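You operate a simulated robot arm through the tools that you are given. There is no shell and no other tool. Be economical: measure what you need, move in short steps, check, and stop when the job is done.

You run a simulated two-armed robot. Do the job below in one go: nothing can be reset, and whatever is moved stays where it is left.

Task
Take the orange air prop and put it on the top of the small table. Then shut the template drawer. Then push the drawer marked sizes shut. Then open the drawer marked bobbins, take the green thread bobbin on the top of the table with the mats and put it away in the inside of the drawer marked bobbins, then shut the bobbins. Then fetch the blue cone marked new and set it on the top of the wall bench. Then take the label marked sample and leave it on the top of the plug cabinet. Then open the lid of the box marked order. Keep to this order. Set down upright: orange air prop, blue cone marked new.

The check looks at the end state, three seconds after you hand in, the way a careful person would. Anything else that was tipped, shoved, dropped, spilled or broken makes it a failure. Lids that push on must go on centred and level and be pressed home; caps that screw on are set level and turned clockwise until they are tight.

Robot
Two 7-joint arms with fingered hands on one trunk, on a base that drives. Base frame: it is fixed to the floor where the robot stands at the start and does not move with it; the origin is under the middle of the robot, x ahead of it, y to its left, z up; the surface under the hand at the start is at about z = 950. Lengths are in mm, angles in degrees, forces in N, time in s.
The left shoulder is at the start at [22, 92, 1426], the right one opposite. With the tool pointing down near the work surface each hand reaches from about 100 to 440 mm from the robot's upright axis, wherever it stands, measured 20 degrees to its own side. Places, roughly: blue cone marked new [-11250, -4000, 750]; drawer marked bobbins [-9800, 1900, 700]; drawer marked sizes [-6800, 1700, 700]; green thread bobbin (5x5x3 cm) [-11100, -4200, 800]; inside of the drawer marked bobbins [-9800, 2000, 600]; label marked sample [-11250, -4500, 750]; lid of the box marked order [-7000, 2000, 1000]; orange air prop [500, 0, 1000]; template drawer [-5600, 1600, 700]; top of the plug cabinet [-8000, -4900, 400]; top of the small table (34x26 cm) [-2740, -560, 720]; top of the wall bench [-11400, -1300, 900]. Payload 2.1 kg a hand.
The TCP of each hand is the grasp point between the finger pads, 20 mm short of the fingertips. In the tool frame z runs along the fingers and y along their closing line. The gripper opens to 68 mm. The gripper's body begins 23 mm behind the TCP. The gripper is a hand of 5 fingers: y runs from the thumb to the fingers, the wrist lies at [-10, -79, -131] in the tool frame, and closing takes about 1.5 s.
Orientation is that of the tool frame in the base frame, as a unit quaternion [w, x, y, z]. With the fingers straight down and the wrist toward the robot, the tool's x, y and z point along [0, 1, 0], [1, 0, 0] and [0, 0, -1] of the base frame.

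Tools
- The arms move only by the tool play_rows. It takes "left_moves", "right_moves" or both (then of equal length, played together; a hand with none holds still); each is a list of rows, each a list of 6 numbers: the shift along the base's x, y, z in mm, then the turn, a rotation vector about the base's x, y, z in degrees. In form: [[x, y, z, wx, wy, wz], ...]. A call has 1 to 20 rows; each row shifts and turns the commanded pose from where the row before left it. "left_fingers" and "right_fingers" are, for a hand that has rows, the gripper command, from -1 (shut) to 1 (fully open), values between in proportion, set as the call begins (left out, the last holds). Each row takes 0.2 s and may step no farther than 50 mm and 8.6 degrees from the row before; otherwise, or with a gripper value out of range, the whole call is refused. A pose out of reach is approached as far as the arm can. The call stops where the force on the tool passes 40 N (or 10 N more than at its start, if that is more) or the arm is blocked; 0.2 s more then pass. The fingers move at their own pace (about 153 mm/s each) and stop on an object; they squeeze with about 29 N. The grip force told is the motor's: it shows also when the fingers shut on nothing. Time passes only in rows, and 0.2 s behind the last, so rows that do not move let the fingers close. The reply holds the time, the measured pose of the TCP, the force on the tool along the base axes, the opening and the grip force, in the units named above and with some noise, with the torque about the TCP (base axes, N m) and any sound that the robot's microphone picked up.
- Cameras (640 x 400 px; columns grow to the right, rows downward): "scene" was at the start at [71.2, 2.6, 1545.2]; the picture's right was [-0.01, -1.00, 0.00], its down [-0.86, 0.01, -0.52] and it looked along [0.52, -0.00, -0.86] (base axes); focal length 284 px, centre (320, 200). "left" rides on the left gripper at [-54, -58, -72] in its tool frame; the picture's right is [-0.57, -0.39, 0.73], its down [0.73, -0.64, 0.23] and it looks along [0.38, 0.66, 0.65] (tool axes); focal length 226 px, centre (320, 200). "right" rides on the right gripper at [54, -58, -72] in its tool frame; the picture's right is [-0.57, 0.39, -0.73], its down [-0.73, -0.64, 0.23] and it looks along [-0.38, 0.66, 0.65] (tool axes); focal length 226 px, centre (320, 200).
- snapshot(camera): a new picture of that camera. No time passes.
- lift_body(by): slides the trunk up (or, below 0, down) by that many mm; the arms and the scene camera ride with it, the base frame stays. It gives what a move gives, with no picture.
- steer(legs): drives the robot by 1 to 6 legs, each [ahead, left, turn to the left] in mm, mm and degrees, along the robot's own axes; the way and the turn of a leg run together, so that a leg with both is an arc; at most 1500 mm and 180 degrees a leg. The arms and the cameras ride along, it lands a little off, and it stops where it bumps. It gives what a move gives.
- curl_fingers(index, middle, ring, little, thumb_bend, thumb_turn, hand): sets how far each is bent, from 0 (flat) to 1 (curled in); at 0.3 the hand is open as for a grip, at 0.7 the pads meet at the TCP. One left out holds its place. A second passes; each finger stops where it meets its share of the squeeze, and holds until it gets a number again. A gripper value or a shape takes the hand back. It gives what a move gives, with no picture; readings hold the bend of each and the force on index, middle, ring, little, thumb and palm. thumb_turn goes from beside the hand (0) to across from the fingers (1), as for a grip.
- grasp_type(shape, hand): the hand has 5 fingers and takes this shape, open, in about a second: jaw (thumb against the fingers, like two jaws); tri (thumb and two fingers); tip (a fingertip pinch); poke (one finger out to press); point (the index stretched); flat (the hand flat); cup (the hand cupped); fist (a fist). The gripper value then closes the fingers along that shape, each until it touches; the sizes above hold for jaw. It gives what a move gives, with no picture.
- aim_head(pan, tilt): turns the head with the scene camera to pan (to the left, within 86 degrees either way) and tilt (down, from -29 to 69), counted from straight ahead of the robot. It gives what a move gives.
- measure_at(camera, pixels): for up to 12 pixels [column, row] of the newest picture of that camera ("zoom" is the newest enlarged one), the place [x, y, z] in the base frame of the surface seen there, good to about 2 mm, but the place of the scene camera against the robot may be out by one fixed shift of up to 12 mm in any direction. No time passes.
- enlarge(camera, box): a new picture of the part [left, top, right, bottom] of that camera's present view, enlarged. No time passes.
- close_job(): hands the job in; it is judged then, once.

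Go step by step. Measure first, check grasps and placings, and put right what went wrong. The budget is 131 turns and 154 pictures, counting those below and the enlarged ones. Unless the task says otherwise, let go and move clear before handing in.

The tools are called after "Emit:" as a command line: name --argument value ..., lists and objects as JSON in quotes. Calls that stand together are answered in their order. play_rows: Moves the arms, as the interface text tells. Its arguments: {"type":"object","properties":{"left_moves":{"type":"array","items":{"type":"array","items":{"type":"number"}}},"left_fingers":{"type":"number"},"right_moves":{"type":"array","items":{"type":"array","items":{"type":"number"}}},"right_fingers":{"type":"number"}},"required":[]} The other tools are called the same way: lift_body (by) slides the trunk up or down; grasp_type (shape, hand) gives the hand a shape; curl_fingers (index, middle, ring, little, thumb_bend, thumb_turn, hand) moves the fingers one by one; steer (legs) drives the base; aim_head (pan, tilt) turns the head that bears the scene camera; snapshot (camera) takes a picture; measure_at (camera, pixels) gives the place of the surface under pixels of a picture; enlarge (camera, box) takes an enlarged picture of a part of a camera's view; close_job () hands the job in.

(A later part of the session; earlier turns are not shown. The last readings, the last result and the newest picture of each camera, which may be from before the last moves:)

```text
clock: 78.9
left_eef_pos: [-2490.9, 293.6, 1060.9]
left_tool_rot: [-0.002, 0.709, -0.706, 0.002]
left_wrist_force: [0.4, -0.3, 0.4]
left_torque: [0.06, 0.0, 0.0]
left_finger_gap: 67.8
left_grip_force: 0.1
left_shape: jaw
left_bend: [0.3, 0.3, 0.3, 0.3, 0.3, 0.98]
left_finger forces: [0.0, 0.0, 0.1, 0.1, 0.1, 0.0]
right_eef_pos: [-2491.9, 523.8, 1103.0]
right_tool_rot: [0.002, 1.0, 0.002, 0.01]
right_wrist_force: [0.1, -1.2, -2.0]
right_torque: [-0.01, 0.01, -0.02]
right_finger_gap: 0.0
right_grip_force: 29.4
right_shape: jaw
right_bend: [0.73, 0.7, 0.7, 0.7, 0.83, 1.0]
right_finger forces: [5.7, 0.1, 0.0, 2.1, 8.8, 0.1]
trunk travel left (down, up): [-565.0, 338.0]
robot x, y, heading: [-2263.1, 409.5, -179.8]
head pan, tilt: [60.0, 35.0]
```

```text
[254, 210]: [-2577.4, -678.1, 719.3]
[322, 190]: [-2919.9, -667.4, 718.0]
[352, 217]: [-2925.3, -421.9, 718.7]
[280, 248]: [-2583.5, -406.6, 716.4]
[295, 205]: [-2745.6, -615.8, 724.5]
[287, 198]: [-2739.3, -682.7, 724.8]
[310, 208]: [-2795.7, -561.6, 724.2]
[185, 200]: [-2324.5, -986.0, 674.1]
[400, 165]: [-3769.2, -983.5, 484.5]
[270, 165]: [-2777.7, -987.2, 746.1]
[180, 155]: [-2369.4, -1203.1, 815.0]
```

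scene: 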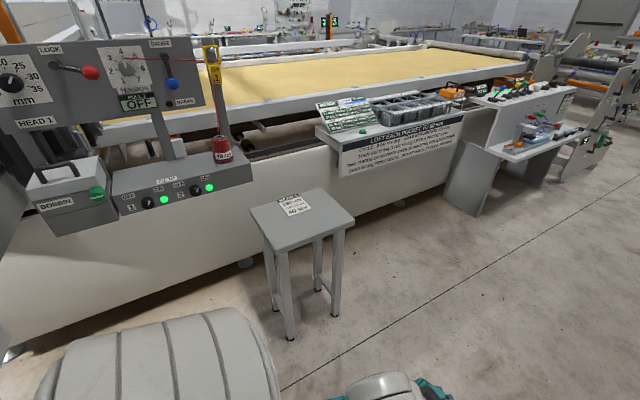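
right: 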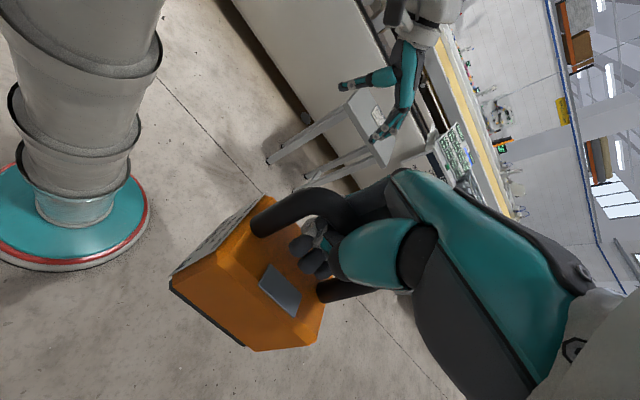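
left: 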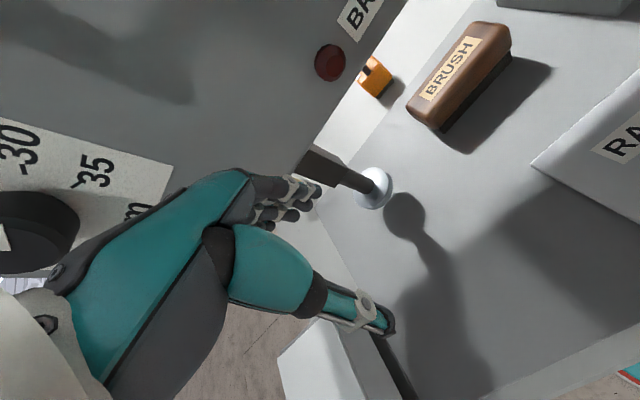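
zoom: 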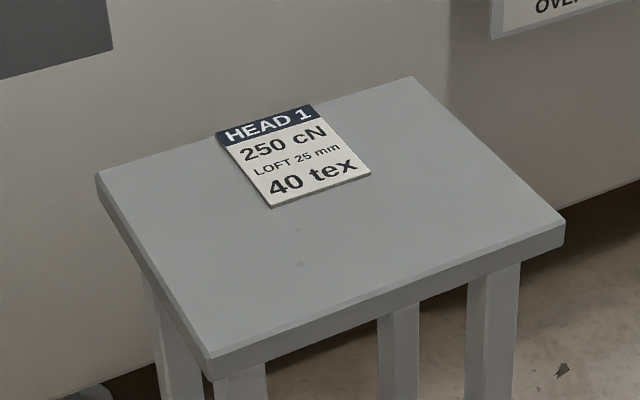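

Table top is x -2922..-2578, y -675..-410, z 719 with a card near its far side; I'll put the prop at about (-2750,-490). Turn left and drive up.

Emit:
steer --legs '[[0, 0, 90], [0, -372, 0], [590, 0, 0]]'

Emit:
lift_body --by -180

Emit:
aim_head --pan -15 --tilt 55

Emit:
snapshot --camera "scene"

```text
clock: 88.1
left_eef_pos: [-2532.7, -400.0, 1061.5]
left_tool_rot: [-0.008, 1.0, -0.01, 0.0]
left_wrist_force: [1.6, 28.3, 7.5]
left_torque: [-0.45, -0.13, 0.63]
left_finger_gap: 67.8
left_grip_force: 0.1
left_shape: jaw
left_bend: [0.3, 0.3, 0.57, 0.39, 0.3, 0.98]
left_finger forces: [0.1, 0.0, 23.2, 5.7, 0.0, 0.1]
right_eef_pos: [-2761.3, -395.0, 1104.0]
right_tool_rot: [-0.004, 0.714, 0.701, 0.007]
right_wrist_force: [-0.6, -1.5, -3.2]
right_torque: [0.02, -0.06, 0.02]
right_finger_gap: 0.0
right_grip_force: 29.2
right_shape: jaw
right_bend: [0.73, 0.7, 0.7, 0.7, 0.83, 1.0]
right_finger forces: [5.4, 0.0, 0.0, 1.9, 8.7, 0.1]
trunk travel left (down, up): [-565.0, 338.0]
robot x, y, heading: [-2645.5, -171.8, -91.2]
head pan, tilt: [60.0, 35.0]
stopped in leg 3: the force on the tool passed its limit at 45 N (the readings are from after the stop); the commanded pose is now the measured one
```

```text
clock: 90.1
left_eef_pos: [-2533.1, -405.3, 879.7]
left_tool_rot: [-0.008, 1.0, -0.011, 0.0]
left_wrist_force: [-0.1, 0.3, -0.4]
left_torque: [-0.02, 0.02, 0.02]
left_finger_gap: 67.9
left_grip_force: 0.1
left_shape: jaw
left_bend: [0.3, 0.3, 0.3, 0.3, 0.3, 0.98]
left_finger forces: [0.0, 0.0, 0.1, 0.0, 0.0, 0.0]
right_eef_pos: [-2761.4, -400.1, 922.4]
right_tool_rot: [-0.007, 0.713, 0.701, 0.009]
right_wrist_force: [-0.2, 0.0, -2.3]
right_torque: [0.03, -0.01, 0.02]
right_finger_gap: 0.0
right_grip_force: 28.9
right_shape: jaw
right_bend: [0.73, 0.7, 0.7, 0.7, 0.83, 1.0]
right_finger forces: [5.3, 0.0, 0.1, 1.9, 8.7, 0.0]
trunk travel left (down, up): [-385.0, 518.0]
robot x, y, heading: [-2642.3, -172.2, -91.3]
head pan, tilt: [60.0, 35.0]
```

```text
clock: 91.6
left_eef_pos: [-2533.7, -405.9, 879.5]
left_tool_rot: [-0.008, 1.0, -0.011, 0.001]
left_wrist_force: [-0.2, 0.0, 0.6]
left_torque: [0.03, 0.0, 0.02]
left_finger_gap: 67.9
left_grip_force: 0.0
left_shape: jaw
left_bend: [0.3, 0.3, 0.3, 0.3, 0.3, 0.98]
left_finger forces: [0.0, 0.0, 0.0, 0.0, 0.0, 0.0]
right_eef_pos: [-2761.8, -400.0, 922.7]
right_tool_rot: [-0.006, 0.713, 0.701, 0.009]
right_wrist_force: [1.0, 0.2, -2.7]
right_torque: [0.06, -0.03, -0.02]
right_finger_gap: 0.0
right_grip_force: 28.7
right_shape: jaw
right_bend: [0.73, 0.7, 0.7, 0.7, 0.83, 1.0]
right_finger forces: [5.3, 0.0, 0.0, 1.9, 8.6, 0.1]
trunk travel left (down, up): [-385.0, 518.0]
robot x, y, heading: [-2648.2, -168.8, -90.9]
head pan, tilt: [-15.0, 55.0]
```

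```text
126 pictures are left
```

scene: 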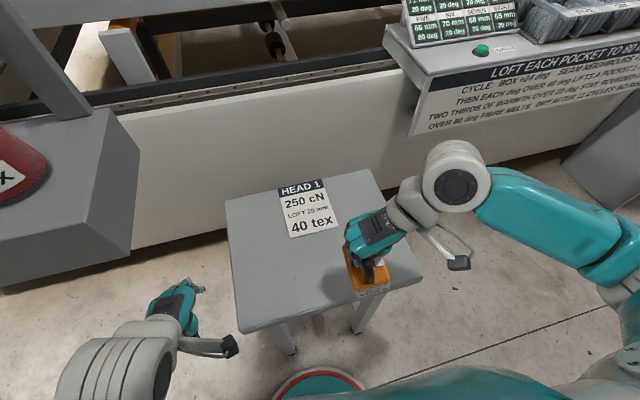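

The left fingers touched something at about (-2533,-430,1050) before the trunk went down. Let me look to the left.

Emit:
aim_head --pan 25 --tilt 20

Emit:
snapshot --camera "scene"

Emit:
measure_at --camera "scene" --pixels '[[320, 200], [100, 150], [200, 150], [250, 250], [320, 100], [200, 60], [100, 250], [400, 150]]'

```text
clock: 92.6
left_eef_pos: [-2532.0, -405.5, 880.1]
left_tool_rot: [-0.008, 1.0, -0.01, 0.0]
left_wrist_force: [0.5, -0.5, -0.9]
left_torque: [-0.03, -0.04, 0.0]
left_finger_gap: 68.0
left_grip_force: 0.0
left_shape: jaw
left_bend: [0.3, 0.3, 0.3, 0.3, 0.3, 0.98]
left_finger forces: [0.0, 0.0, 0.1, 0.1, 0.0, 0.0]
right_eef_pos: [-2761.6, -399.5, 922.4]
right_tool_rot: [-0.005, 0.713, 0.701, 0.009]
right_wrist_force: [1.2, 0.9, -3.2]
right_torque: [0.02, 0.01, -0.01]
right_finger_gap: 0.0
right_grip_force: 28.9
right_shape: jaw
right_bend: [0.73, 0.7, 0.7, 0.7, 0.83, 1.0]
right_finger forces: [5.2, 0.0, 0.0, 1.9, 8.7, 0.1]
trunk travel left (down, up): [-385.0, 518.0]
robot x, y, heading: [-2643.3, -173.3, -91.2]
head pan, tilt: [25.0, 20.0]
```

```text
125 pictures are left
```

scene: 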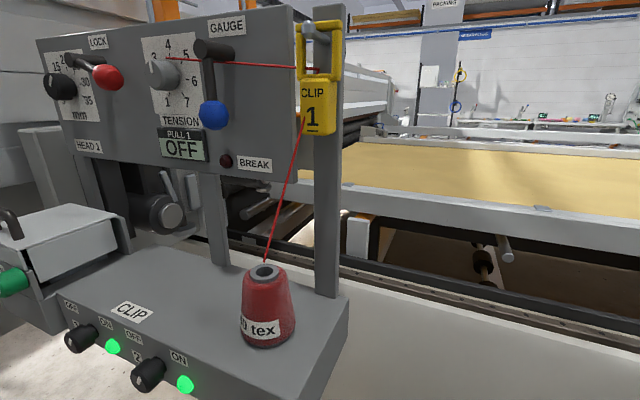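

```text
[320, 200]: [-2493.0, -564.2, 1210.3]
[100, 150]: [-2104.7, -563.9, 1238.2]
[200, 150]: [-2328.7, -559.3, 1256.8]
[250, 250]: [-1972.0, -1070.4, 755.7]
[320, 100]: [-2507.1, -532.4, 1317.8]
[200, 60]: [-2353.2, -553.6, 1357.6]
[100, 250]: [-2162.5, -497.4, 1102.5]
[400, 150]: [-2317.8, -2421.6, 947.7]
```

It was only the fixed clip console's front face; nothing moved. Now place the prop: move forward and down to just above the table.

Emit:
play_rows --right_moves '[[4, -30, 0, 0, 0, 0], [4, -30, -10, 0, 0, 0], [3, -30, -20, 0, 0, 0], [0, 0, -30, 0, 0, 0], [0, 0, -25, 0, 0, 0], [0, 0, -10, 0, 0, 0], [0, 0, 0, 0, 0, 0]]'

Emit:
aim_head --pan -15 --tilt 55

Emit:
snapshot --camera "scene"

Emit:
snapshot --camera "right"

```text
clock: 94.2
left_eef_pos: [-2533.4, -405.4, 880.0]
left_tool_rot: [-0.008, 1.0, -0.01, -0.001]
left_wrist_force: [-0.5, 0.4, 0.1]
left_torque: [0.02, 0.0, -0.02]
left_finger_gap: 67.8
left_grip_force: 0.1
left_shape: jaw
left_bend: [0.3, 0.3, 0.3, 0.3, 0.3, 0.98]
left_finger forces: [0.0, 0.0, 0.1, 0.1, 0.0, 0.0]
right_eef_pos: [-2750.4, -490.9, 827.5]
right_tool_rot: [-0.006, 0.713, 0.701, 0.009]
right_wrist_force: [-0.3, -0.2, -2.5]
right_torque: [0.03, -0.03, 0.0]
right_finger_gap: 0.0
right_grip_force: 29.3
right_shape: jaw
right_bend: [0.73, 0.7, 0.7, 0.7, 0.83, 1.0]
right_finger forces: [5.0, 0.1, 0.1, 1.8, 8.4, 0.0]
trunk travel left (down, up): [-385.0, 518.0]
robot x, y, heading: [-2648.5, -172.5, -91.2]
head pan, tilt: [25.0, 20.0]
```

```text
clock: 95.3
left_eef_pos: [-2533.9, -405.4, 878.7]
left_tool_rot: [-0.008, 1.0, -0.011, 0.0]
left_wrist_force: [-0.1, 0.5, 0.6]
left_torque: [0.01, 0.01, 0.02]
left_finger_gap: 67.9
left_grip_force: 0.1
left_shape: jaw
left_bend: [0.3, 0.3, 0.3, 0.3, 0.3, 0.98]
left_finger forces: [0.0, 0.1, 0.0, 0.1, 0.0, 0.0]
right_eef_pos: [-2751.1, -489.6, 827.0]
right_tool_rot: [-0.007, 0.714, 0.7, 0.009]
right_wrist_force: [0.3, 0.2, -2.8]
right_torque: [0.06, -0.01, 0.02]
right_finger_gap: 0.0
right_grip_force: 29.3
right_shape: jaw
right_bend: [0.73, 0.7, 0.7, 0.7, 0.83, 1.0]
right_finger forces: [5.1, 0.0, 0.0, 1.8, 8.4, 0.0]
trunk travel left (down, up): [-385.0, 518.0]
robot x, y, heading: [-2646.0, -171.2, -91.1]
head pan, tilt: [-15.0, 55.0]
```

```text
124 pictures are left
```

scene: 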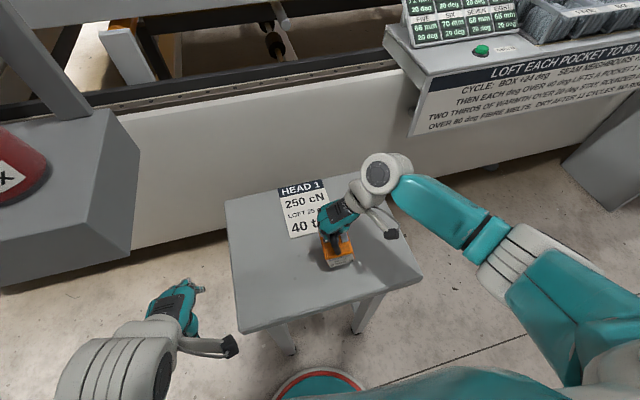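

```text
123 pictures are left
```

right: 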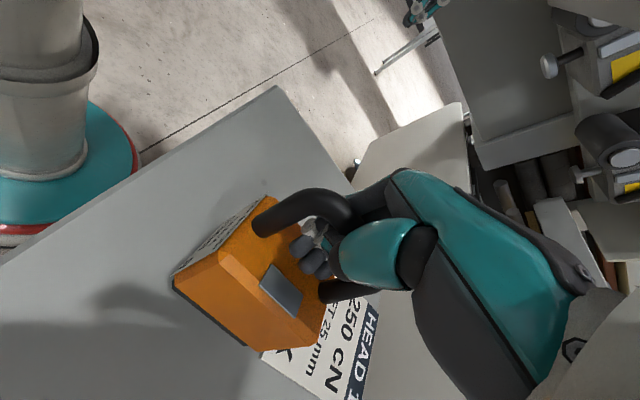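

Emit:
measure_at --camera "right" --pixels '[[255, 360], [290, 385], [320, 345], [175, 290], [245, 347], [240, 205], [300, 335]]'

Emit:
measure_at --camera "scene" --pixels '[[328, 266], [353, 262], [292, 236], [305, 234], [330, 255]]'

```text
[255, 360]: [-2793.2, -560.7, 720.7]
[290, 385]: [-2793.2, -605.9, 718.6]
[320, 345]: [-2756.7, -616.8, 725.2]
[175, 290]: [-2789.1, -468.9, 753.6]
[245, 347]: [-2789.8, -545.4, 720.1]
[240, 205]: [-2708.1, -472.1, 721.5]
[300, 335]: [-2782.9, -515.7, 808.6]
```

```text
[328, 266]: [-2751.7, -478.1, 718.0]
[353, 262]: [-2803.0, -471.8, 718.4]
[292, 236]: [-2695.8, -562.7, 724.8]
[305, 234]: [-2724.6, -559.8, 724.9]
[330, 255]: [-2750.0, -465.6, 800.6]
```

Card edge is at y≈-560, prop's back at about -522: clear. Lower slowly.

Emit:
play_rows --right_moves '[[0, 3, -5, 0, 0, 0], [0, 0, -5, 0, 0, 0], [0, 0, -4, 0, 0, 0], [0, 0, -2, 0, 0, 0], [0, 0, 0, 0, 0, 0]]'

```text
clock: 96.5
left_eef_pos: [-2533.4, -405.7, 879.2]
left_tool_rot: [-0.009, 1.0, -0.01, 0.0]
left_wrist_force: [-0.1, 0.3, -0.6]
left_torque: [0.02, 0.02, -0.04]
left_finger_gap: 67.9
left_grip_force: 0.1
left_shape: jaw
left_bend: [0.3, 0.3, 0.3, 0.3, 0.3, 0.98]
left_finger forces: [0.1, 0.0, 0.0, 0.0, 0.0, 0.1]
right_eef_pos: [-2749.8, -487.5, 811.0]
right_tool_rot: [-0.006, 0.713, 0.701, 0.008]
right_wrist_force: [0.2, 0.8, -3.1]
right_torque: [0.0, -0.03, -0.01]
right_finger_gap: 0.2
right_grip_force: 29.2
right_shape: jaw
right_bend: [0.73, 0.7, 0.7, 0.7, 0.83, 1.0]
right_finger forces: [5.1, 0.1, 0.0, 1.7, 8.4, 0.0]
trunk travel left (down, up): [-385.0, 518.0]
robot x, y, heading: [-2644.2, -171.8, -91.1]
head pan, tilt: [-15.0, 55.0]
```

Emit:
play_rows --right_moves '[[0, 0, -2, 0, 0, 0], [0, 0, -2, 0, 0, 0], [0, 0, -1, 0, 0, 0], [0, 0, 0, 0, 0, 0]]'

Emit:
snapshot --camera "right"

```text
clock: 97.5
left_eef_pos: [-2533.2, -406.1, 880.0]
left_tool_rot: [-0.008, 1.0, -0.01, 0.0]
left_wrist_force: [0.7, 0.8, -0.3]
left_torque: [0.0, -0.04, 0.0]
left_finger_gap: 67.8
left_grip_force: 0.0
left_shape: jaw
left_bend: [0.3, 0.3, 0.3, 0.3, 0.3, 0.98]
left_finger forces: [0.0, 0.0, 0.0, 0.0, 0.1, 0.1]
right_eef_pos: [-2750.8, -487.3, 807.4]
right_tool_rot: [-0.006, 0.713, 0.701, 0.009]
right_wrist_force: [-0.2, -0.8, 1.2]
right_torque: [-0.02, 0.0, 0.0]
right_finger_gap: 0.2
right_grip_force: 29.2
right_shape: jaw
right_bend: [0.73, 0.7, 0.7, 0.7, 0.84, 1.0]
right_finger forces: [4.2, 0.1, 0.0, 1.5, 6.2, 0.0]
trunk travel left (down, up): [-385.0, 518.0]
robot x, y, heading: [-2644.1, -171.6, -91.1]
head pan, tilt: [-15.0, 55.0]
```

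```text
122 pictures are left
```

right: 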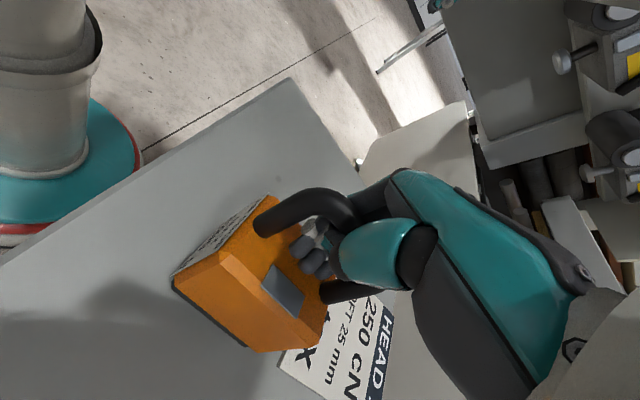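

Weight is on the table now (z force changed from -3 to +1). Release and rise.

Emit:
play_rows --right_moves '[[0, 0, 0, 0, 0, 0], [0, 0, 0, 0, 0, 0], [0, 0, 0, 0, 0, 0], [0, 0, 0, 0, 0, 0], [0, 0, 0, 0, 0, 0], [0, 0, 10, 0, 0, 0], [0, 0, 30, 0, 0, 0], [0, 0, 40, 0, 0, 0], [0, 0, 40, 0, 0, 0], [0, 30, 20, 0, 0, 0]]' --right_fingers 1

Emit:
snapshot --camera "scene"

```text
clock: 99.7
left_eef_pos: [-2533.9, -404.9, 878.5]
left_tool_rot: [-0.008, 1.0, -0.01, 0.0]
left_wrist_force: [0.0, 0.1, -0.2]
left_torque: [0.02, -0.01, 0.0]
left_finger_gap: 67.8
left_grip_force: 0.0
left_shape: jaw
left_bend: [0.3, 0.3, 0.3, 0.3, 0.3, 0.98]
left_finger forces: [0.0, 0.0, 0.0, 0.0, 0.0, 0.0]
right_eef_pos: [-2751.3, -457.8, 947.1]
right_tool_rot: [-0.007, 0.713, 0.701, 0.008]
right_wrist_force: [-0.3, -0.2, -0.4]
right_torque: [0.01, -0.01, -0.03]
right_finger_gap: 67.6
right_grip_force: 0.2
right_shape: jaw
right_bend: [0.3, 0.3, 0.3, 0.3, 0.3, 0.98]
right_finger forces: [0.0, 0.0, 0.1, 0.0, 0.1, 0.0]
trunk travel left (down, up): [-385.0, 518.0]
robot x, y, heading: [-2643.5, -170.2, -91.1]
head pan, tilt: [-15.0, 55.0]
```

```text
121 pictures are left
```

scene: 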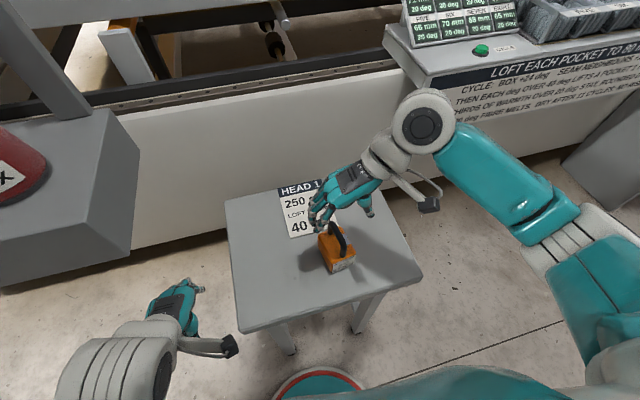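

Prop stands upright on the table. Fold the right hand back, retreat into the aisle and face -x.

Emit:
play_rows --right_moves '[[0, 30, 20, 0, 0, -8.5], [0, 30, 10, 0, 0, -8.5], [0, 10, 0, 0, 0, -8.5], [0, 0, 0, 0, 0, -8.5], [0, 0, 0, 0, 0, -8.5], [0, 0, 0, 0, 0, -8.5], [0, 0, 0, 0, 0, -8.5], [0, 0, 0, 0, 0, -8.5], [0, 0, 0, 0, 0, -8.5], [0, 0, 0, 0, 0, -8.5], [0, 0, 0, 0, 0, -4.6]]'

Emit:
steer --legs '[[-420, 0, 0], [0, 0, -90], [1400, 0, 0]]'

Emit:
lift_body --by 280

Emit:
aim_head --pan -20 --tilt 20

Emit:
snapshot --camera "scene"

```text
clock: 102.1
left_eef_pos: [-2533.8, -406.3, 878.8]
left_tool_rot: [-0.007, 1.0, -0.01, 0.0]
left_wrist_force: [0.8, -0.4, 0.0]
left_torque: [-0.01, -0.01, 0.01]
left_finger_gap: 67.8
left_grip_force: 0.1
left_shape: jaw
left_bend: [0.3, 0.3, 0.3, 0.3, 0.3, 0.98]
left_finger forces: [0.1, 0.1, 0.0, 0.0, 0.0, 0.1]
right_eef_pos: [-2758.7, -453.7, 958.8]
right_tool_rot: [0.001, 1.0, -0.007, 0.011]
right_wrist_force: [0.2, 0.0, 0.5]
right_torque: [0.01, -0.04, -0.02]
right_finger_gap: 67.7
right_grip_force: 0.2
right_shape: jaw
right_bend: [0.3, 0.3, 0.3, 0.3, 0.3, 0.98]
right_finger forces: [0.0, 0.0, 0.1, 0.1, 0.0, 0.1]
right hand out of reach, approached as far as the arm can: row 3, 4, 5, 6, 7, 8, 9, 11
trunk travel left (down, up): [-385.0, 518.0]
robot x, y, heading: [-2643.6, -171.9, -90.8]
head pan, tilt: [-15.0, 55.0]
```

```text
clock: 115.0
left_eef_pos: [-4251.4, 138.3, 879.1]
left_tool_rot: [0.006, -0.706, 0.708, -0.005]
left_wrist_force: [-0.3, -0.1, -0.2]
left_torque: [0.02, 0.0, -0.01]
left_finger_gap: 67.9
left_grip_force: 0.1
left_shape: jaw
left_bend: [0.3, 0.3, 0.3, 0.3, 0.3, 0.98]
left_finger forces: [0.0, 0.1, 0.1, 0.0, 0.1, 0.1]
right_eef_pos: [-4303.9, 363.4, 957.9]
right_tool_rot: [0.009, 0.709, -0.705, 0.007]
right_wrist_force: [0.5, -0.8, 0.2]
right_torque: [0.01, 0.01, -0.04]
right_finger_gap: 67.6
right_grip_force: 0.0
right_shape: jaw
right_bend: [0.3, 0.3, 0.3, 0.3, 0.3, 0.98]
right_finger forces: [0.0, 0.1, 0.0, 0.1, 0.0, 0.1]
trunk travel left (down, up): [-385.0, 518.0]
robot x, y, heading: [-4020.2, 253.2, 179.4]
head pan, tilt: [-15.0, 55.0]
```

```text
clock: 117.8
left_eef_pos: [-4251.7, 137.9, 1158.7]
left_tool_rot: [0.005, -0.707, 0.707, -0.006]
left_wrist_force: [0.9, 0.2, -0.7]
left_torque: [0.01, -0.02, 0.03]
left_finger_gap: 67.9
left_grip_force: 0.1
left_shape: jaw
left_bend: [0.3, 0.3, 0.3, 0.3, 0.3, 0.98]
left_finger forces: [0.0, 0.1, 0.0, 0.1, 0.0, 0.0]
right_eef_pos: [-4304.4, 363.4, 1239.3]
right_tool_rot: [0.008, 0.71, -0.705, 0.007]
right_wrist_force: [-0.6, 0.0, 0.4]
right_torque: [-0.01, -0.01, 0.02]
right_finger_gap: 67.6
right_grip_force: 0.0
right_shape: jaw
right_bend: [0.3, 0.3, 0.3, 0.3, 0.3, 0.98]
right_finger forces: [0.1, 0.0, 0.1, 0.0, 0.1, 0.0]
trunk travel left (down, up): [-665.0, 238.0]
robot x, y, heading: [-4019.6, 254.6, 179.9]
head pan, tilt: [-15.0, 55.0]
```

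```text
clock: 118.8
left_eef_pos: [-4250.7, 138.1, 1159.8]
left_tool_rot: [0.005, -0.706, 0.708, -0.006]
left_wrist_force: [0.0, -0.1, 0.5]
left_torque: [-0.03, 0.02, 0.0]
left_finger_gap: 67.5
left_grip_force: 0.1
left_shape: jaw
left_bend: [0.3, 0.3, 0.3, 0.3, 0.3, 0.98]
left_finger forces: [0.1, 0.0, 0.0, 0.1, 0.0, 0.0]
right_eef_pos: [-4304.0, 362.7, 1238.8]
right_tool_rot: [0.008, 0.709, -0.705, 0.007]
right_wrist_force: [-0.3, -0.7, -0.5]
right_torque: [0.03, 0.03, 0.01]
right_finger_gap: 67.4
right_grip_force: 0.1
right_shape: jaw
right_bend: [0.3, 0.3, 0.3, 0.3, 0.3, 0.98]
right_finger forces: [0.1, 0.0, 0.0, 0.0, 0.1, 0.0]
trunk travel left (down, up): [-665.0, 238.0]
robot x, y, heading: [-4022.5, 256.0, 180.1]
head pan, tilt: [-20.0, 20.0]
```

```text
120 pictures are left
```

scene: 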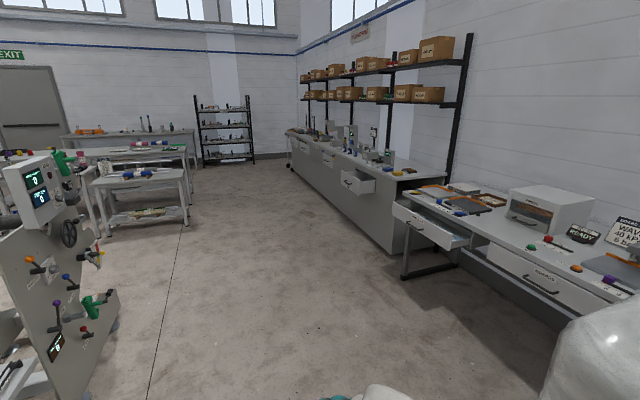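

Emit:
enlarge --camera "scene" --box '[300, 130, 480, 260]'

Emit:
measure_at --camera "scene" --pixels '[[425, 225], [452, 240], [395, 208], [465, 233], [357, 183], [343, 182], [373, 190], [540, 275], [445, 205], [400, 250], [420, 265]]'

```text
3.08 times, centred on (390, 195) of scene
```

zoom: 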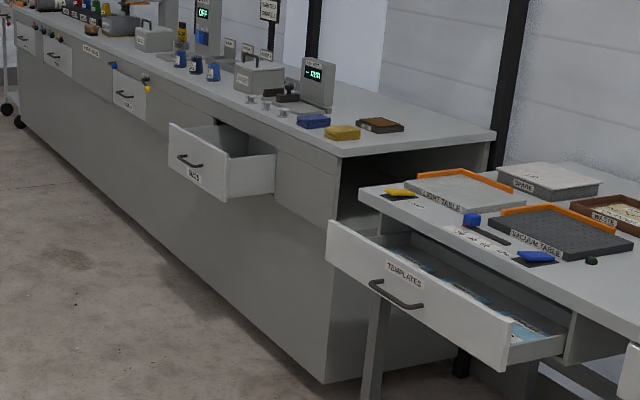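

```text
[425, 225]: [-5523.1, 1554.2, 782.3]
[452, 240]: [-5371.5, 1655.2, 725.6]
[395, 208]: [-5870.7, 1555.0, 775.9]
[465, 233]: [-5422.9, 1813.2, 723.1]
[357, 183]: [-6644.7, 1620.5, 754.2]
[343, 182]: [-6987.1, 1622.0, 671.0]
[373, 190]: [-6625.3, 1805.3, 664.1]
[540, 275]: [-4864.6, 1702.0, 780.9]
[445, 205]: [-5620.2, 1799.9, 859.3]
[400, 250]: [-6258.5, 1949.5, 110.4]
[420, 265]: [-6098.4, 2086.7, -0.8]
```

The open TEMPLATES drawer front is at y≈1555, x -5870..-5370. Drive to face it, and look.

Emit:
steer --legs '[[1300, 0, 0], [298, 0, 0], [0, 0, -90], [850, 0, 0]]'

Emit:
aim_head --pan 0 --tilt 50

Emit:
snapshot --camera "scene"

```text
clock: 134.9
left_eef_pos: [-5714.3, 1351.7, 1159.1]
left_tool_rot: [0.0, 0.006, 1.0, -0.008]
left_wrist_force: [0.5, 0.0, 0.2]
left_torque: [0.03, -0.05, 0.01]
left_finger_gap: 67.7
left_grip_force: 0.0
left_shape: jaw
left_bend: [0.3, 0.3, 0.3, 0.3, 0.3, 0.98]
left_finger forces: [0.0, 0.0, 0.1, 0.0, 0.0, 0.2]
right_eef_pos: [-5487.7, 1403.1, 1238.2]
right_tool_rot: [-0.01, 0.001, 1.0, 0.001]
right_wrist_force: [0.2, 0.1, 0.0]
right_torque: [0.0, 0.0, -0.06]
right_finger_gap: 67.9
right_grip_force: 0.0
right_shape: jaw
right_bend: [0.3, 0.3, 0.3, 0.3, 0.3, 0.98]
right_finger forces: [0.0, 0.0, 0.1, 0.0, 0.0, 0.0]
trunk travel left (down, up): [-665.0, 238.0]
robot x, y, heading: [-5601.1, 1117.9, 89.3]
head pan, tilt: [-20.0, 20.0]
```

```text
clock: 135.9
left_eef_pos: [-5713.2, 1351.5, 1158.3]
left_tool_rot: [0.0, 0.006, 1.0, -0.007]
left_wrist_force: [0.3, -0.3, -1.1]
left_torque: [0.01, -0.04, 0.0]
left_finger_gap: 67.7
left_grip_force: 0.0
left_shape: jaw
left_bend: [0.3, 0.3, 0.3, 0.3, 0.3, 0.98]
left_finger forces: [0.0, 0.1, 0.0, 0.0, 0.0, 0.0]
right_eef_pos: [-5486.9, 1402.0, 1239.1]
right_tool_rot: [-0.01, 0.001, 1.0, 0.001]
right_wrist_force: [0.5, -0.6, -0.2]
right_torque: [-0.01, -0.02, -0.02]
right_finger_gap: 67.7
right_grip_force: 0.0
right_shape: jaw
right_bend: [0.3, 0.3, 0.3, 0.3, 0.3, 0.98]
right_finger forces: [0.2, 0.2, 0.1, 0.1, 0.0, 0.1]
trunk travel left (down, up): [-665.0, 238.0]
robot x, y, heading: [-5602.8, 1121.1, 89.3]
head pan, tilt: [0.0, 50.0]
```

```text
118 pictures are left
```

scene: 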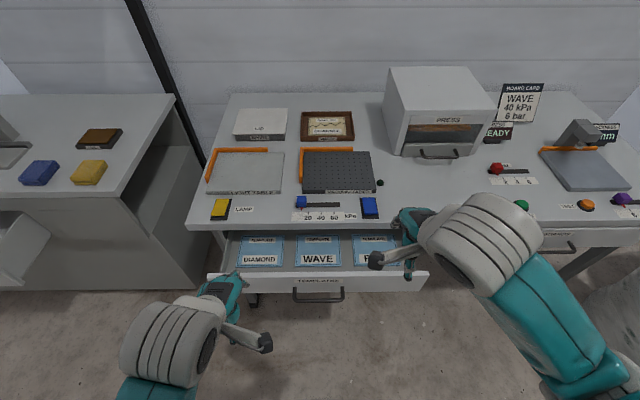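

Emit:
measure_at --camera "scene" --pixels '[[210, 280], [425, 275], [320, 275], [318, 296], [300, 290], [400, 285], [300, 226], [300, 234], [570, 246], [240, 280], [590, 235]]'

Emit:
enlarge --camera "scene" --box '[190, 210, 450, 320]'

```text
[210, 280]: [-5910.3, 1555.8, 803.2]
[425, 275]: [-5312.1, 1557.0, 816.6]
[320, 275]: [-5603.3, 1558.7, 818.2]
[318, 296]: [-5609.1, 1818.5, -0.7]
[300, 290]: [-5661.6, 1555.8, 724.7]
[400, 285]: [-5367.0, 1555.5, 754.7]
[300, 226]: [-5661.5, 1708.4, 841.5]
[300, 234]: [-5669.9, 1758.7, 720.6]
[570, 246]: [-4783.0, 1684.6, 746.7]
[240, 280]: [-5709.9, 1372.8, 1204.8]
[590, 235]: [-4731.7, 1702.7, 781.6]
```

```text
2.46 times, centred on (320, 265) of scene
```

zoom: 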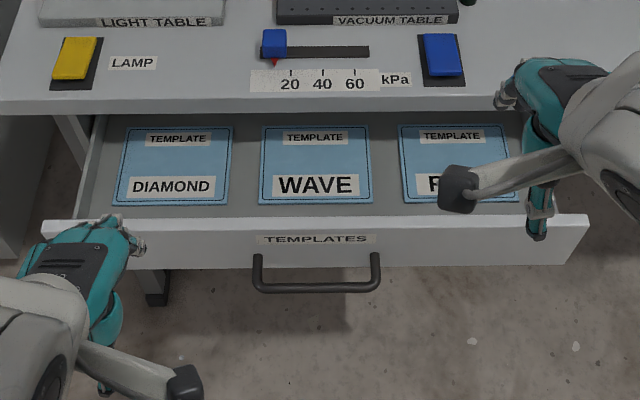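

Drawer front: y 1556, x -5910..-5312, z 720–818; closed plane y≈1702. Lower the trunk, bring both closed hands level, approach, pushing either side of the handle.

Emit:
lift_body --by -330

Emit:
play_rows --left_moves '[[0, 0, -15, 0, 0, 0], [0, 0, -15, 0, 0, 0], [0, 0, -15, 0, 0, 0], [0, 0, -12, 0, 0, 0], [0, 0, 0, 0, 0, 0], [0, 0, 0, 0, 0, 0], [0, 0, 0, 0, 0, 0]]' --right_moves '[[0, -25, -30, 0, 0, 0], [0, -25, -30, 0, 0, 0], [0, 0, -30, 0, 0, 0], [0, 0, -30, 0, 0, 0], [0, 0, -17, 0, 0, 0], [0, 0, 0, 0, 0, 0], [0, 0, 0, 0, 0, 0]]' --left_fingers -1 --right_fingers -1

Emit:
steer --legs '[[120, 0, 0.7]]'

Emit:
snapshot --camera "scene"

```text
clock: 139.1
left_eef_pos: [-5712.3, 1352.4, 826.2]
left_tool_rot: [-0.001, 0.006, 1.0, -0.014]
left_wrist_force: [0.1, 0.5, 0.2]
left_torque: [0.01, 0.01, 0.0]
left_finger_gap: 67.5
left_grip_force: 0.0
left_shape: jaw
left_bend: [0.3, 0.3, 0.3, 0.3, 0.3, 0.98]
left_finger forces: [0.0, 0.0, 0.0, 0.0, 0.0, 0.0]
right_eef_pos: [-5488.4, 1403.8, 904.8]
right_tool_rot: [-0.011, 0.002, 1.0, -0.007]
right_wrist_force: [0.4, 0.0, 0.0]
right_torque: [0.02, 0.0, 0.02]
right_finger_gap: 67.8
right_grip_force: 0.1
right_shape: jaw
right_bend: [0.3, 0.3, 0.3, 0.3, 0.3, 0.98]
right_finger forces: [0.0, 0.1, 0.1, 0.0, 0.1, 0.0]
trunk travel left (down, up): [-335.0, 568.0]
robot x, y, heading: [-5600.0, 1118.4, 89.4]
head pan, tilt: [0.0, 50.0]
```

```text
clock: 140.7
left_eef_pos: [-5713.0, 1352.5, 768.2]
left_tool_rot: [-0.001, 0.005, 1.0, -0.015]
left_wrist_force: [0.7, 0.0, 0.0]
left_torque: [-0.05, -0.03, 0.0]
left_finger_gap: 0.0
left_grip_force: 29.4
left_shape: jaw
left_bend: [0.7, 0.7, 0.7, 0.7, 0.78, 1.0]
left_finger forces: [0.0, 0.1, 0.1, 0.0, 0.0, 0.0]
right_eef_pos: [-5489.4, 1361.7, 761.9]
right_tool_rot: [-0.009, 0.0, 1.0, -0.006]
right_wrist_force: [0.0, 0.3, -0.6]
right_torque: [-0.01, 0.03, 0.03]
right_finger_gap: 0.1
right_grip_force: 29.2
right_shape: jaw
right_bend: [0.7, 0.7, 0.7, 0.7, 0.78, 1.0]
right_finger forces: [0.0, 0.0, 0.1, 0.0, 0.1, 0.0]
right hand out of reach, approached as far as the arm can: row 1
trunk travel left (down, up): [-335.0, 568.0]
robot x, y, heading: [-5602.5, 1118.5, 89.1]
head pan, tilt: [0.0, 50.0]
```

```text
clock: 142.0
left_eef_pos: [-5715.5, 1470.6, 768.8]
left_tool_rot: [0.0, 0.001, 1.0, -0.015]
left_wrist_force: [-0.5, -0.1, 0.6]
left_torque: [-0.04, 0.03, -0.01]
left_finger_gap: 0.0
left_grip_force: 29.0
left_shape: jaw
left_bend: [0.7, 0.7, 0.7, 0.7, 0.78, 1.0]
left_finger forces: [0.1, 0.0, 0.0, 0.0, 0.0, 0.0]
right_eef_pos: [-5492.2, 1483.9, 762.2]
right_tool_rot: [-0.01, -0.005, 1.0, -0.006]
right_wrist_force: [-0.2, 0.1, 0.3]
right_torque: [0.01, 0.01, 0.0]
right_finger_gap: 0.0
right_grip_force: 29.9
right_shape: jaw
right_bend: [0.7, 0.7, 0.7, 0.7, 0.78, 1.0]
right_finger forces: [0.1, 0.0, 0.0, 0.0, 0.0, 0.0]
trunk travel left (down, up): [-335.0, 568.0]
robot x, y, heading: [-5601.1, 1241.8, 89.9]
head pan, tilt: [0.0, 50.0]
```

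```text
116 pictures are left
```

scene: 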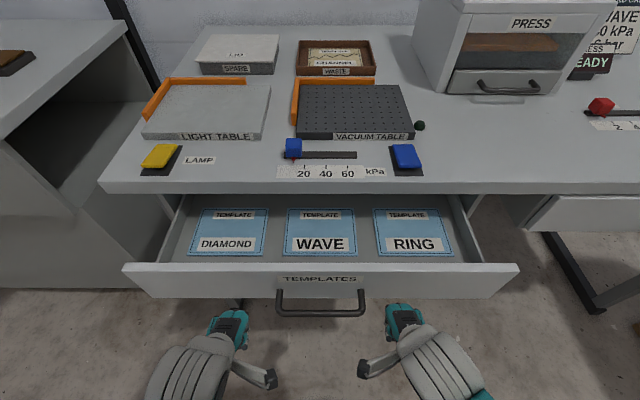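

Lower both hands 30 mm (so the knuckles meet the front rather than the bench edge) and push forward together.

Emit:
play_rows --left_moves '[[0, 7, -15, 0, 0, 0], [0, 7, -15, 0, 0, 0], [0, 20, 0, 0, 0, 0], [0, 20, 0, 0, 0, 0], [0, 20, 0, 0, 0, 0], [0, 20, 0, 0, 0, 0], [0, 20, 0, 0, 0, 0], [0, 20, 0, 0, 0, 0], [0, 20, 0, 0, 0, 0], [0, 0, 0, 0, 0, 0]]' --right_moves '[[0, 0, -12, 0, 0, 0], [0, 0, -15, 0, 0, 0], [0, 20, 0, 0, 0, 0], [0, 20, 0, 0, 0, 0], [0, 20, 0, 0, 0, 0], [0, 20, 0, 0, 0, 0], [0, 20, 0, 0, 0, 0], [0, 20, 0, 0, 0, 0], [0, 20, 0, 0, 0, 0], [0, 0, 0, 0, 0, 0]]'

Emit:
snapshot --camera "scene"

```text
clock: 144.2
left_eef_pos: [-5714.9, 1624.5, 738.4]
left_tool_rot: [0.0, 0.0, 1.0, -0.015]
left_wrist_force: [-0.2, -0.4, -0.1]
left_torque: [0.01, 0.0, 0.02]
left_finger_gap: 0.0
left_grip_force: 28.8
left_shape: jaw
left_bend: [0.7, 0.7, 0.7, 0.7, 0.78, 1.0]
left_finger forces: [0.0, 0.1, 0.0, 0.1, 0.0, 0.1]
right_eef_pos: [-5491.6, 1623.6, 735.6]
right_tool_rot: [-0.01, -0.005, 1.0, -0.007]
right_wrist_force: [-0.3, -0.3, -0.1]
right_torque: [0.0, -0.02, 0.06]
right_finger_gap: 0.0
right_grip_force: 29.4
right_shape: jaw
right_bend: [0.7, 0.7, 0.7, 0.7, 0.78, 1.0]
right_finger forces: [0.0, 0.0, 0.0, 0.0, 0.0, 0.0]
trunk travel left (down, up): [-335.0, 568.0]
robot x, y, heading: [-5599.0, 1241.8, 89.9]
head pan, tilt: [0.0, 50.0]
```

```text
115 pictures are left
```

scene: 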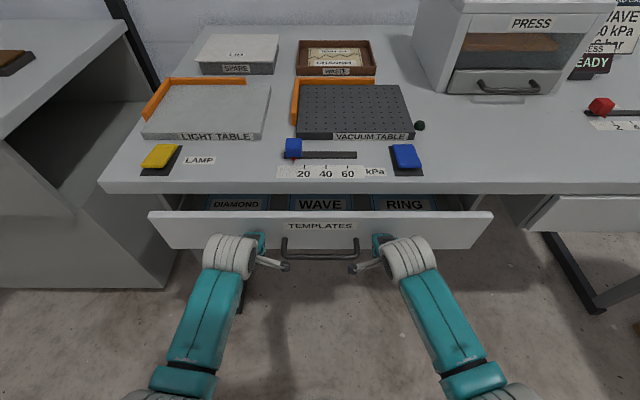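

Emit:
measure_at --camera "scene" --pixels '[[320, 218], [200, 230], [450, 230], [320, 189], [580, 215], [560, 222]]'

Emit:
play_rows --left_moves '[[0, 15, 0, 0, 0, 0], [0, 15, 0, 0, 0, 0], [0, 15, 0, 0, 0, 0], [0, 0, 0, 0, 0, 0]]' --right_moves '[[0, 15, 0, 0, 0, 0], [0, 15, 0, 0, 0, 0], [0, 15, 0, 0, 0, 0], [0, 0, 0, 0, 0, 0]]'

Emit:
snapshot --camera "scene"

Emit:
measure_at --camera "scene" --pixels '[[320, 218], [200, 220], [450, 220], [320, 189], [580, 215], [560, 222]]'

```text
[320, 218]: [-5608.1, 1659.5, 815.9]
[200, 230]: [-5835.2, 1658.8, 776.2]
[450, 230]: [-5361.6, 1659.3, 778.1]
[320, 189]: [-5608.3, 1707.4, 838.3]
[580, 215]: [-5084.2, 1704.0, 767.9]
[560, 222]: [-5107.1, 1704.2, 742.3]
```

```text
clock: 145.2
left_eef_pos: [-5715.3, 1669.9, 739.0]
left_tool_rot: [0.0, 0.001, 1.0, -0.015]
left_wrist_force: [-0.2, 0.3, 0.0]
left_torque: [-0.01, -0.03, -0.01]
left_finger_gap: 0.2
left_grip_force: 29.3
left_shape: jaw
left_bend: [0.7, 0.7, 0.7, 0.7, 0.78, 1.0]
left_finger forces: [0.0, 0.0, 0.0, 0.0, 0.0, 0.0]
right_eef_pos: [-5492.5, 1669.1, 735.8]
right_tool_rot: [-0.01, -0.005, 1.0, -0.006]
right_wrist_force: [0.4, 0.3, 0.3]
right_torque: [0.0, 0.01, 0.02]
right_finger_gap: 0.0
right_grip_force: 28.8
right_shape: jaw
right_bend: [0.7, 0.7, 0.7, 0.7, 0.78, 1.0]
right_finger forces: [0.1, 0.0, 0.1, 0.0, 0.0, 0.0]
trunk travel left (down, up): [-335.0, 568.0]
robot x, y, heading: [-5601.7, 1241.0, 90.1]
head pan, tilt: [0.0, 50.0]
```

```text
114 pictures are left
```

scene: 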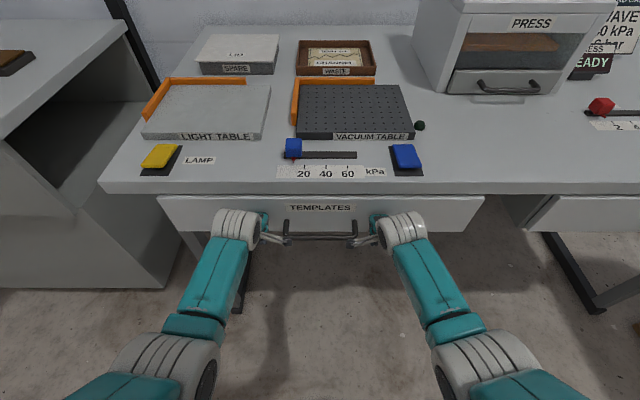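

```text
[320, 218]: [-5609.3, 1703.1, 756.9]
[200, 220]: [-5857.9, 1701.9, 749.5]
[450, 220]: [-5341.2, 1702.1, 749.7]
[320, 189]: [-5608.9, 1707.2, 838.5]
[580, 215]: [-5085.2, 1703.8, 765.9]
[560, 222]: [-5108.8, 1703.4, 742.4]
```

Front at y 1702, neighbour closed at 1704; press a few more mm to feel the stop, then retract.

Emit:
play_rows --left_moves '[[0, 3, 0, 0, 0, 0], [0, 3, 0, 0, 0, 0], [0, 0, 0, 0, 0, 0]]' --right_moves '[[0, 3, 0, 0, 0, 0], [0, 3, 0, 0, 0, 0], [0, 0, 0, 0, 0, 0]]'

Emit:
play_rows --left_moves '[[0, -40, 0, 0, 0, 0], [0, -40, 0, 0, 0, 0], [0, -40, 0, 0, 0, 0], [0, -40, 0, 0, 0, 0]]' --right_moves '[[0, -40, 0, 0, 0, 0], [0, -40, 0, 0, 0, 0], [0, -40, 0, 0, 0, 0], [0, -40, 0, 0, 0, 0]]'

Emit:
snapshot --camera "scene"

Emit:
measure_at --camera "scene" --pixels '[[320, 218], [200, 220], [450, 220], [580, 215]]'

```text
clock: 146.0
left_eef_pos: [-5715.5, 1674.1, 739.1]
left_tool_rot: [0.0, -0.001, 1.0, -0.015]
left_wrist_force: [0.9, -24.1, -0.4]
left_torque: [0.95, 0.04, 0.14]
left_finger_gap: 0.0
left_grip_force: 29.7
left_shape: jaw
left_bend: [0.7, 0.7, 0.7, 0.7, 0.78, 1.0]
left_finger forces: [0.1, 25.0, 0.0, 0.1, 0.0, 0.0]
right_eef_pos: [-5491.6, 1672.9, 736.2]
right_tool_rot: [-0.011, -0.005, 1.0, -0.005]
right_wrist_force: [-0.2, 0.3, 0.6]
right_torque: [0.04, 0.0, 0.0]
right_finger_gap: 0.0
right_grip_force: 29.5
right_shape: jaw
right_bend: [0.7, 0.7, 0.7, 0.7, 0.78, 1.0]
right_finger forces: [0.0, 0.0, 0.0, 0.0, 0.0, 0.1]
trunk travel left (down, up): [-335.0, 568.0]
robot x, y, heading: [-5598.2, 1239.7, 90.4]
head pan, tilt: [0.0, 50.0]
```

```text
clock: 147.0
left_eef_pos: [-5716.1, 1515.7, 737.2]
left_tool_rot: [0.0, 0.0, 1.0, -0.014]
left_wrist_force: [0.4, -0.3, 0.3]
left_torque: [0.01, -0.02, 0.01]
left_finger_gap: 0.0
left_grip_force: 29.4
left_shape: jaw
left_bend: [0.7, 0.7, 0.7, 0.7, 0.78, 1.0]
left_finger forces: [0.1, 0.1, 0.0, 0.1, 0.0, 0.0]
right_eef_pos: [-5492.5, 1515.3, 735.0]
right_tool_rot: [-0.01, -0.005, 1.0, -0.008]
right_wrist_force: [0.5, 0.6, -0.6]
right_torque: [-0.03, -0.02, 0.0]
right_finger_gap: 0.2
right_grip_force: 29.5
right_shape: jaw
right_bend: [0.7, 0.7, 0.7, 0.7, 0.78, 1.0]
right_finger forces: [0.0, 0.0, 0.1, 0.0, 0.1, 0.0]
trunk travel left (down, up): [-335.0, 568.0]
robot x, y, heading: [-5596.9, 1240.1, 89.9]
head pan, tilt: [0.0, 50.0]
```

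```text
113 pictures are left
```

scene: 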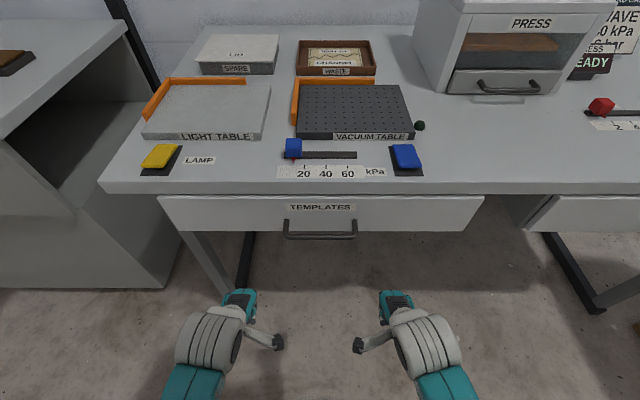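

```text
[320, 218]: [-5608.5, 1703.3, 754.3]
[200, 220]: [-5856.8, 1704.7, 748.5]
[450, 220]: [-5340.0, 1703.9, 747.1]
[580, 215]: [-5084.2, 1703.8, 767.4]
```

Template drawer is shut. Move along to the sizes drawer.

Emit:
steer --legs '[[-250, 0, 0], [0, 1266, 0]]'

Emit:
snapshot --camera "scene"

Emit:
measure_at --camera "scene" --pixels '[[320, 170], [250, 170], [380, 170], [320, 150], [250, 220], [500, 200], [320, 220], [400, 200]]'

```text
clock: 154.7
left_eef_pos: [-6973.6, 1265.0, 736.9]
left_tool_rot: [0.001, 0.001, 1.0, -0.015]
left_wrist_force: [-0.4, 0.5, 0.4]
left_torque: [-0.01, -0.01, -0.01]
left_finger_gap: 0.0
left_grip_force: 29.6
left_shape: jaw
left_bend: [0.7, 0.7, 0.7, 0.7, 0.78, 1.0]
left_finger forces: [0.1, 0.1, 0.0, 0.0, 0.0, 0.1]
right_eef_pos: [-6750.3, 1263.8, 735.4]
right_tool_rot: [-0.01, -0.004, 1.0, -0.006]
right_wrist_force: [0.9, 0.0, 0.5]
right_torque: [0.0, -0.01, 0.01]
right_finger_gap: 0.0
right_grip_force: 29.5
right_shape: jaw
right_bend: [0.7, 0.7, 0.7, 0.7, 0.78, 1.0]
right_finger forces: [0.0, 0.0, 0.0, 0.0, 0.1, 0.0]
trunk travel left (down, up): [-335.0, 568.0]
robot x, y, heading: [-6860.1, 986.9, 90.0]
head pan, tilt: [0.0, 50.0]
```

```text
112 pictures are left
```

scene: 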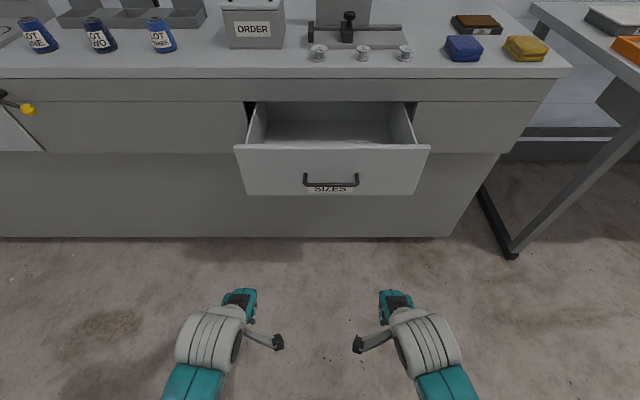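

```text
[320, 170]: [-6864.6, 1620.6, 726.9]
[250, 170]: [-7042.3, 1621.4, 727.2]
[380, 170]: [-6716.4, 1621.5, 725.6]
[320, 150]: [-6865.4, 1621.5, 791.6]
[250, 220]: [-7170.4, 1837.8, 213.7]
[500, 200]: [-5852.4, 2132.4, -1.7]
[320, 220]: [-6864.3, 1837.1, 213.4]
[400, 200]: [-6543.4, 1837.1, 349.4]
```

Emit:
measure_at --camera "scene" --pixels '[[200, 130], [470, 130], [320, 88], [320, 72], [320, 192], [240, 148], [428, 150]]'

Emit:
steer --legs '[[310, 0, 0]]'

```text
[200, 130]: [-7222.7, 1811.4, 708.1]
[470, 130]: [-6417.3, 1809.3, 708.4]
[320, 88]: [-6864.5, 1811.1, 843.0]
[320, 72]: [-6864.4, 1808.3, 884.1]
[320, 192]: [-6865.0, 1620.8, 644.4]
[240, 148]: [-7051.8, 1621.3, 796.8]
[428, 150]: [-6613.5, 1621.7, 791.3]
```

```text
clock: 156.8
left_eef_pos: [-6972.3, 1574.9, 739.0]
left_tool_rot: [0.0, 0.001, 1.0, -0.014]
left_wrist_force: [0.0, -0.3, 0.2]
left_torque: [-0.01, 0.02, 0.0]
left_finger_gap: 0.0
left_grip_force: 28.8
left_shape: jaw
left_bend: [0.7, 0.7, 0.7, 0.7, 0.78, 1.0]
left_finger forces: [0.1, 0.1, 0.1, 0.0, 0.0, 0.0]
right_eef_pos: [-6749.8, 1573.5, 735.4]
right_tool_rot: [-0.011, -0.004, 1.0, -0.006]
right_wrist_force: [0.7, 0.4, -0.8]
right_torque: [0.02, -0.02, 0.02]
right_finger_gap: 0.0
right_grip_force: 29.0
right_shape: jaw
right_bend: [0.7, 0.7, 0.7, 0.7, 0.78, 1.0]
right_finger forces: [0.1, 0.0, 0.1, 0.0, 0.1, 0.0]
trunk travel left (down, up): [-335.0, 568.0]
robot x, y, heading: [-6856.6, 1301.1, 89.9]
head pan, tilt: [0.0, 50.0]
```

Emit:
steer --legs '[[80, 0, 0]]'

Emit:
play_rows --left_moves '[[0, 20, 0, 0, 0, 0], [0, 20, 0, 0, 0, 0], [0, 20, 0, 0, 0, 0], [0, 20, 0, 0, 0, 0], [0, 20, 0, 0, 0, 0], [0, 10, 0, 0, 0, 0], [0, 0, 0, 0, 0, 0]]' --right_moves '[[0, 20, 0, 0, 0, 0], [0, 20, 0, 0, 0, 0], [0, 20, 0, 0, 0, 0], [0, 20, 0, 0, 0, 0], [0, 20, 0, 0, 0, 0], [0, 10, 0, 0, 0, 0], [0, 0, 0, 0, 0, 0]]'

Emit:
snapshot --camera "scene"

```text
clock: 157.9
left_eef_pos: [-6973.1, 1656.4, 737.5]
left_tool_rot: [0.0, 0.002, 1.0, -0.014]
left_wrist_force: [-0.9, -0.2, 0.0]
left_torque: [-0.06, -0.01, 0.02]
left_finger_gap: 0.0
left_grip_force: 28.8
left_shape: jaw
left_bend: [0.7, 0.7, 0.7, 0.7, 0.78, 1.0]
left_finger forces: [0.0, 0.1, 0.0, 0.1, 0.1, 0.0]
right_eef_pos: [-6749.3, 1654.7, 736.1]
right_tool_rot: [-0.011, -0.003, 1.0, -0.006]
right_wrist_force: [0.5, 0.0, 0.3]
right_torque: [-0.08, -0.02, -0.01]
right_finger_gap: 0.0
right_grip_force: 28.5
right_shape: jaw
right_bend: [0.7, 0.7, 0.7, 0.7, 0.78, 1.0]
right_finger forces: [0.1, 0.0, 0.1, 0.0, 0.1, 0.1]
trunk travel left (down, up): [-335.0, 568.0]
robot x, y, heading: [-6858.5, 1377.5, 89.9]
head pan, tilt: [0.0, 50.0]
```

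```text
clock: 159.5
left_eef_pos: [-6971.6, 1766.1, 737.9]
left_tool_rot: [0.0, 0.002, 1.0, -0.015]
left_wrist_force: [-0.5, -0.5, -0.8]
left_torque: [0.03, -0.01, 0.02]
left_finger_gap: 0.0
left_grip_force: 29.2
left_shape: jaw
left_bend: [0.7, 0.7, 0.7, 0.7, 0.78, 1.0]
left_finger forces: [0.0, 0.4, 0.0, 0.0, 0.1, 0.1]
right_eef_pos: [-6748.9, 1763.9, 734.6]
right_tool_rot: [-0.011, -0.002, 1.0, -0.007]
right_wrist_force: [0.9, 0.4, 0.7]
right_torque: [-0.05, -0.01, 0.0]
right_finger_gap: 0.0
right_grip_force: 29.3
right_shape: jaw
right_bend: [0.7, 0.7, 0.7, 0.7, 0.78, 1.0]
right_finger forces: [0.1, 0.1, 0.0, 0.0, 0.0, 0.0]
trunk travel left (down, up): [-335.0, 568.0]
robot x, y, heading: [-6856.3, 1383.1, 89.8]
head pan, tilt: [0.0, 50.0]
```

```text
111 pictures are left
```

scene: 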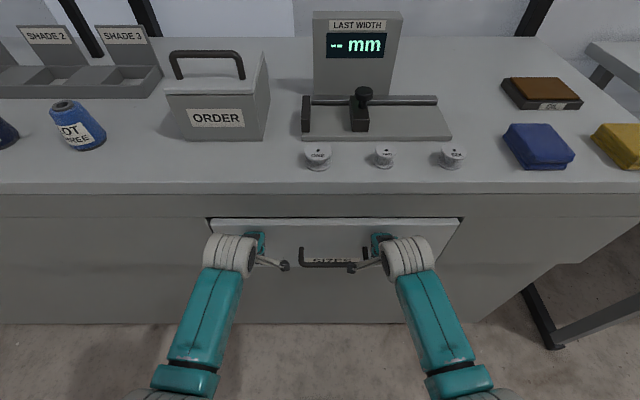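

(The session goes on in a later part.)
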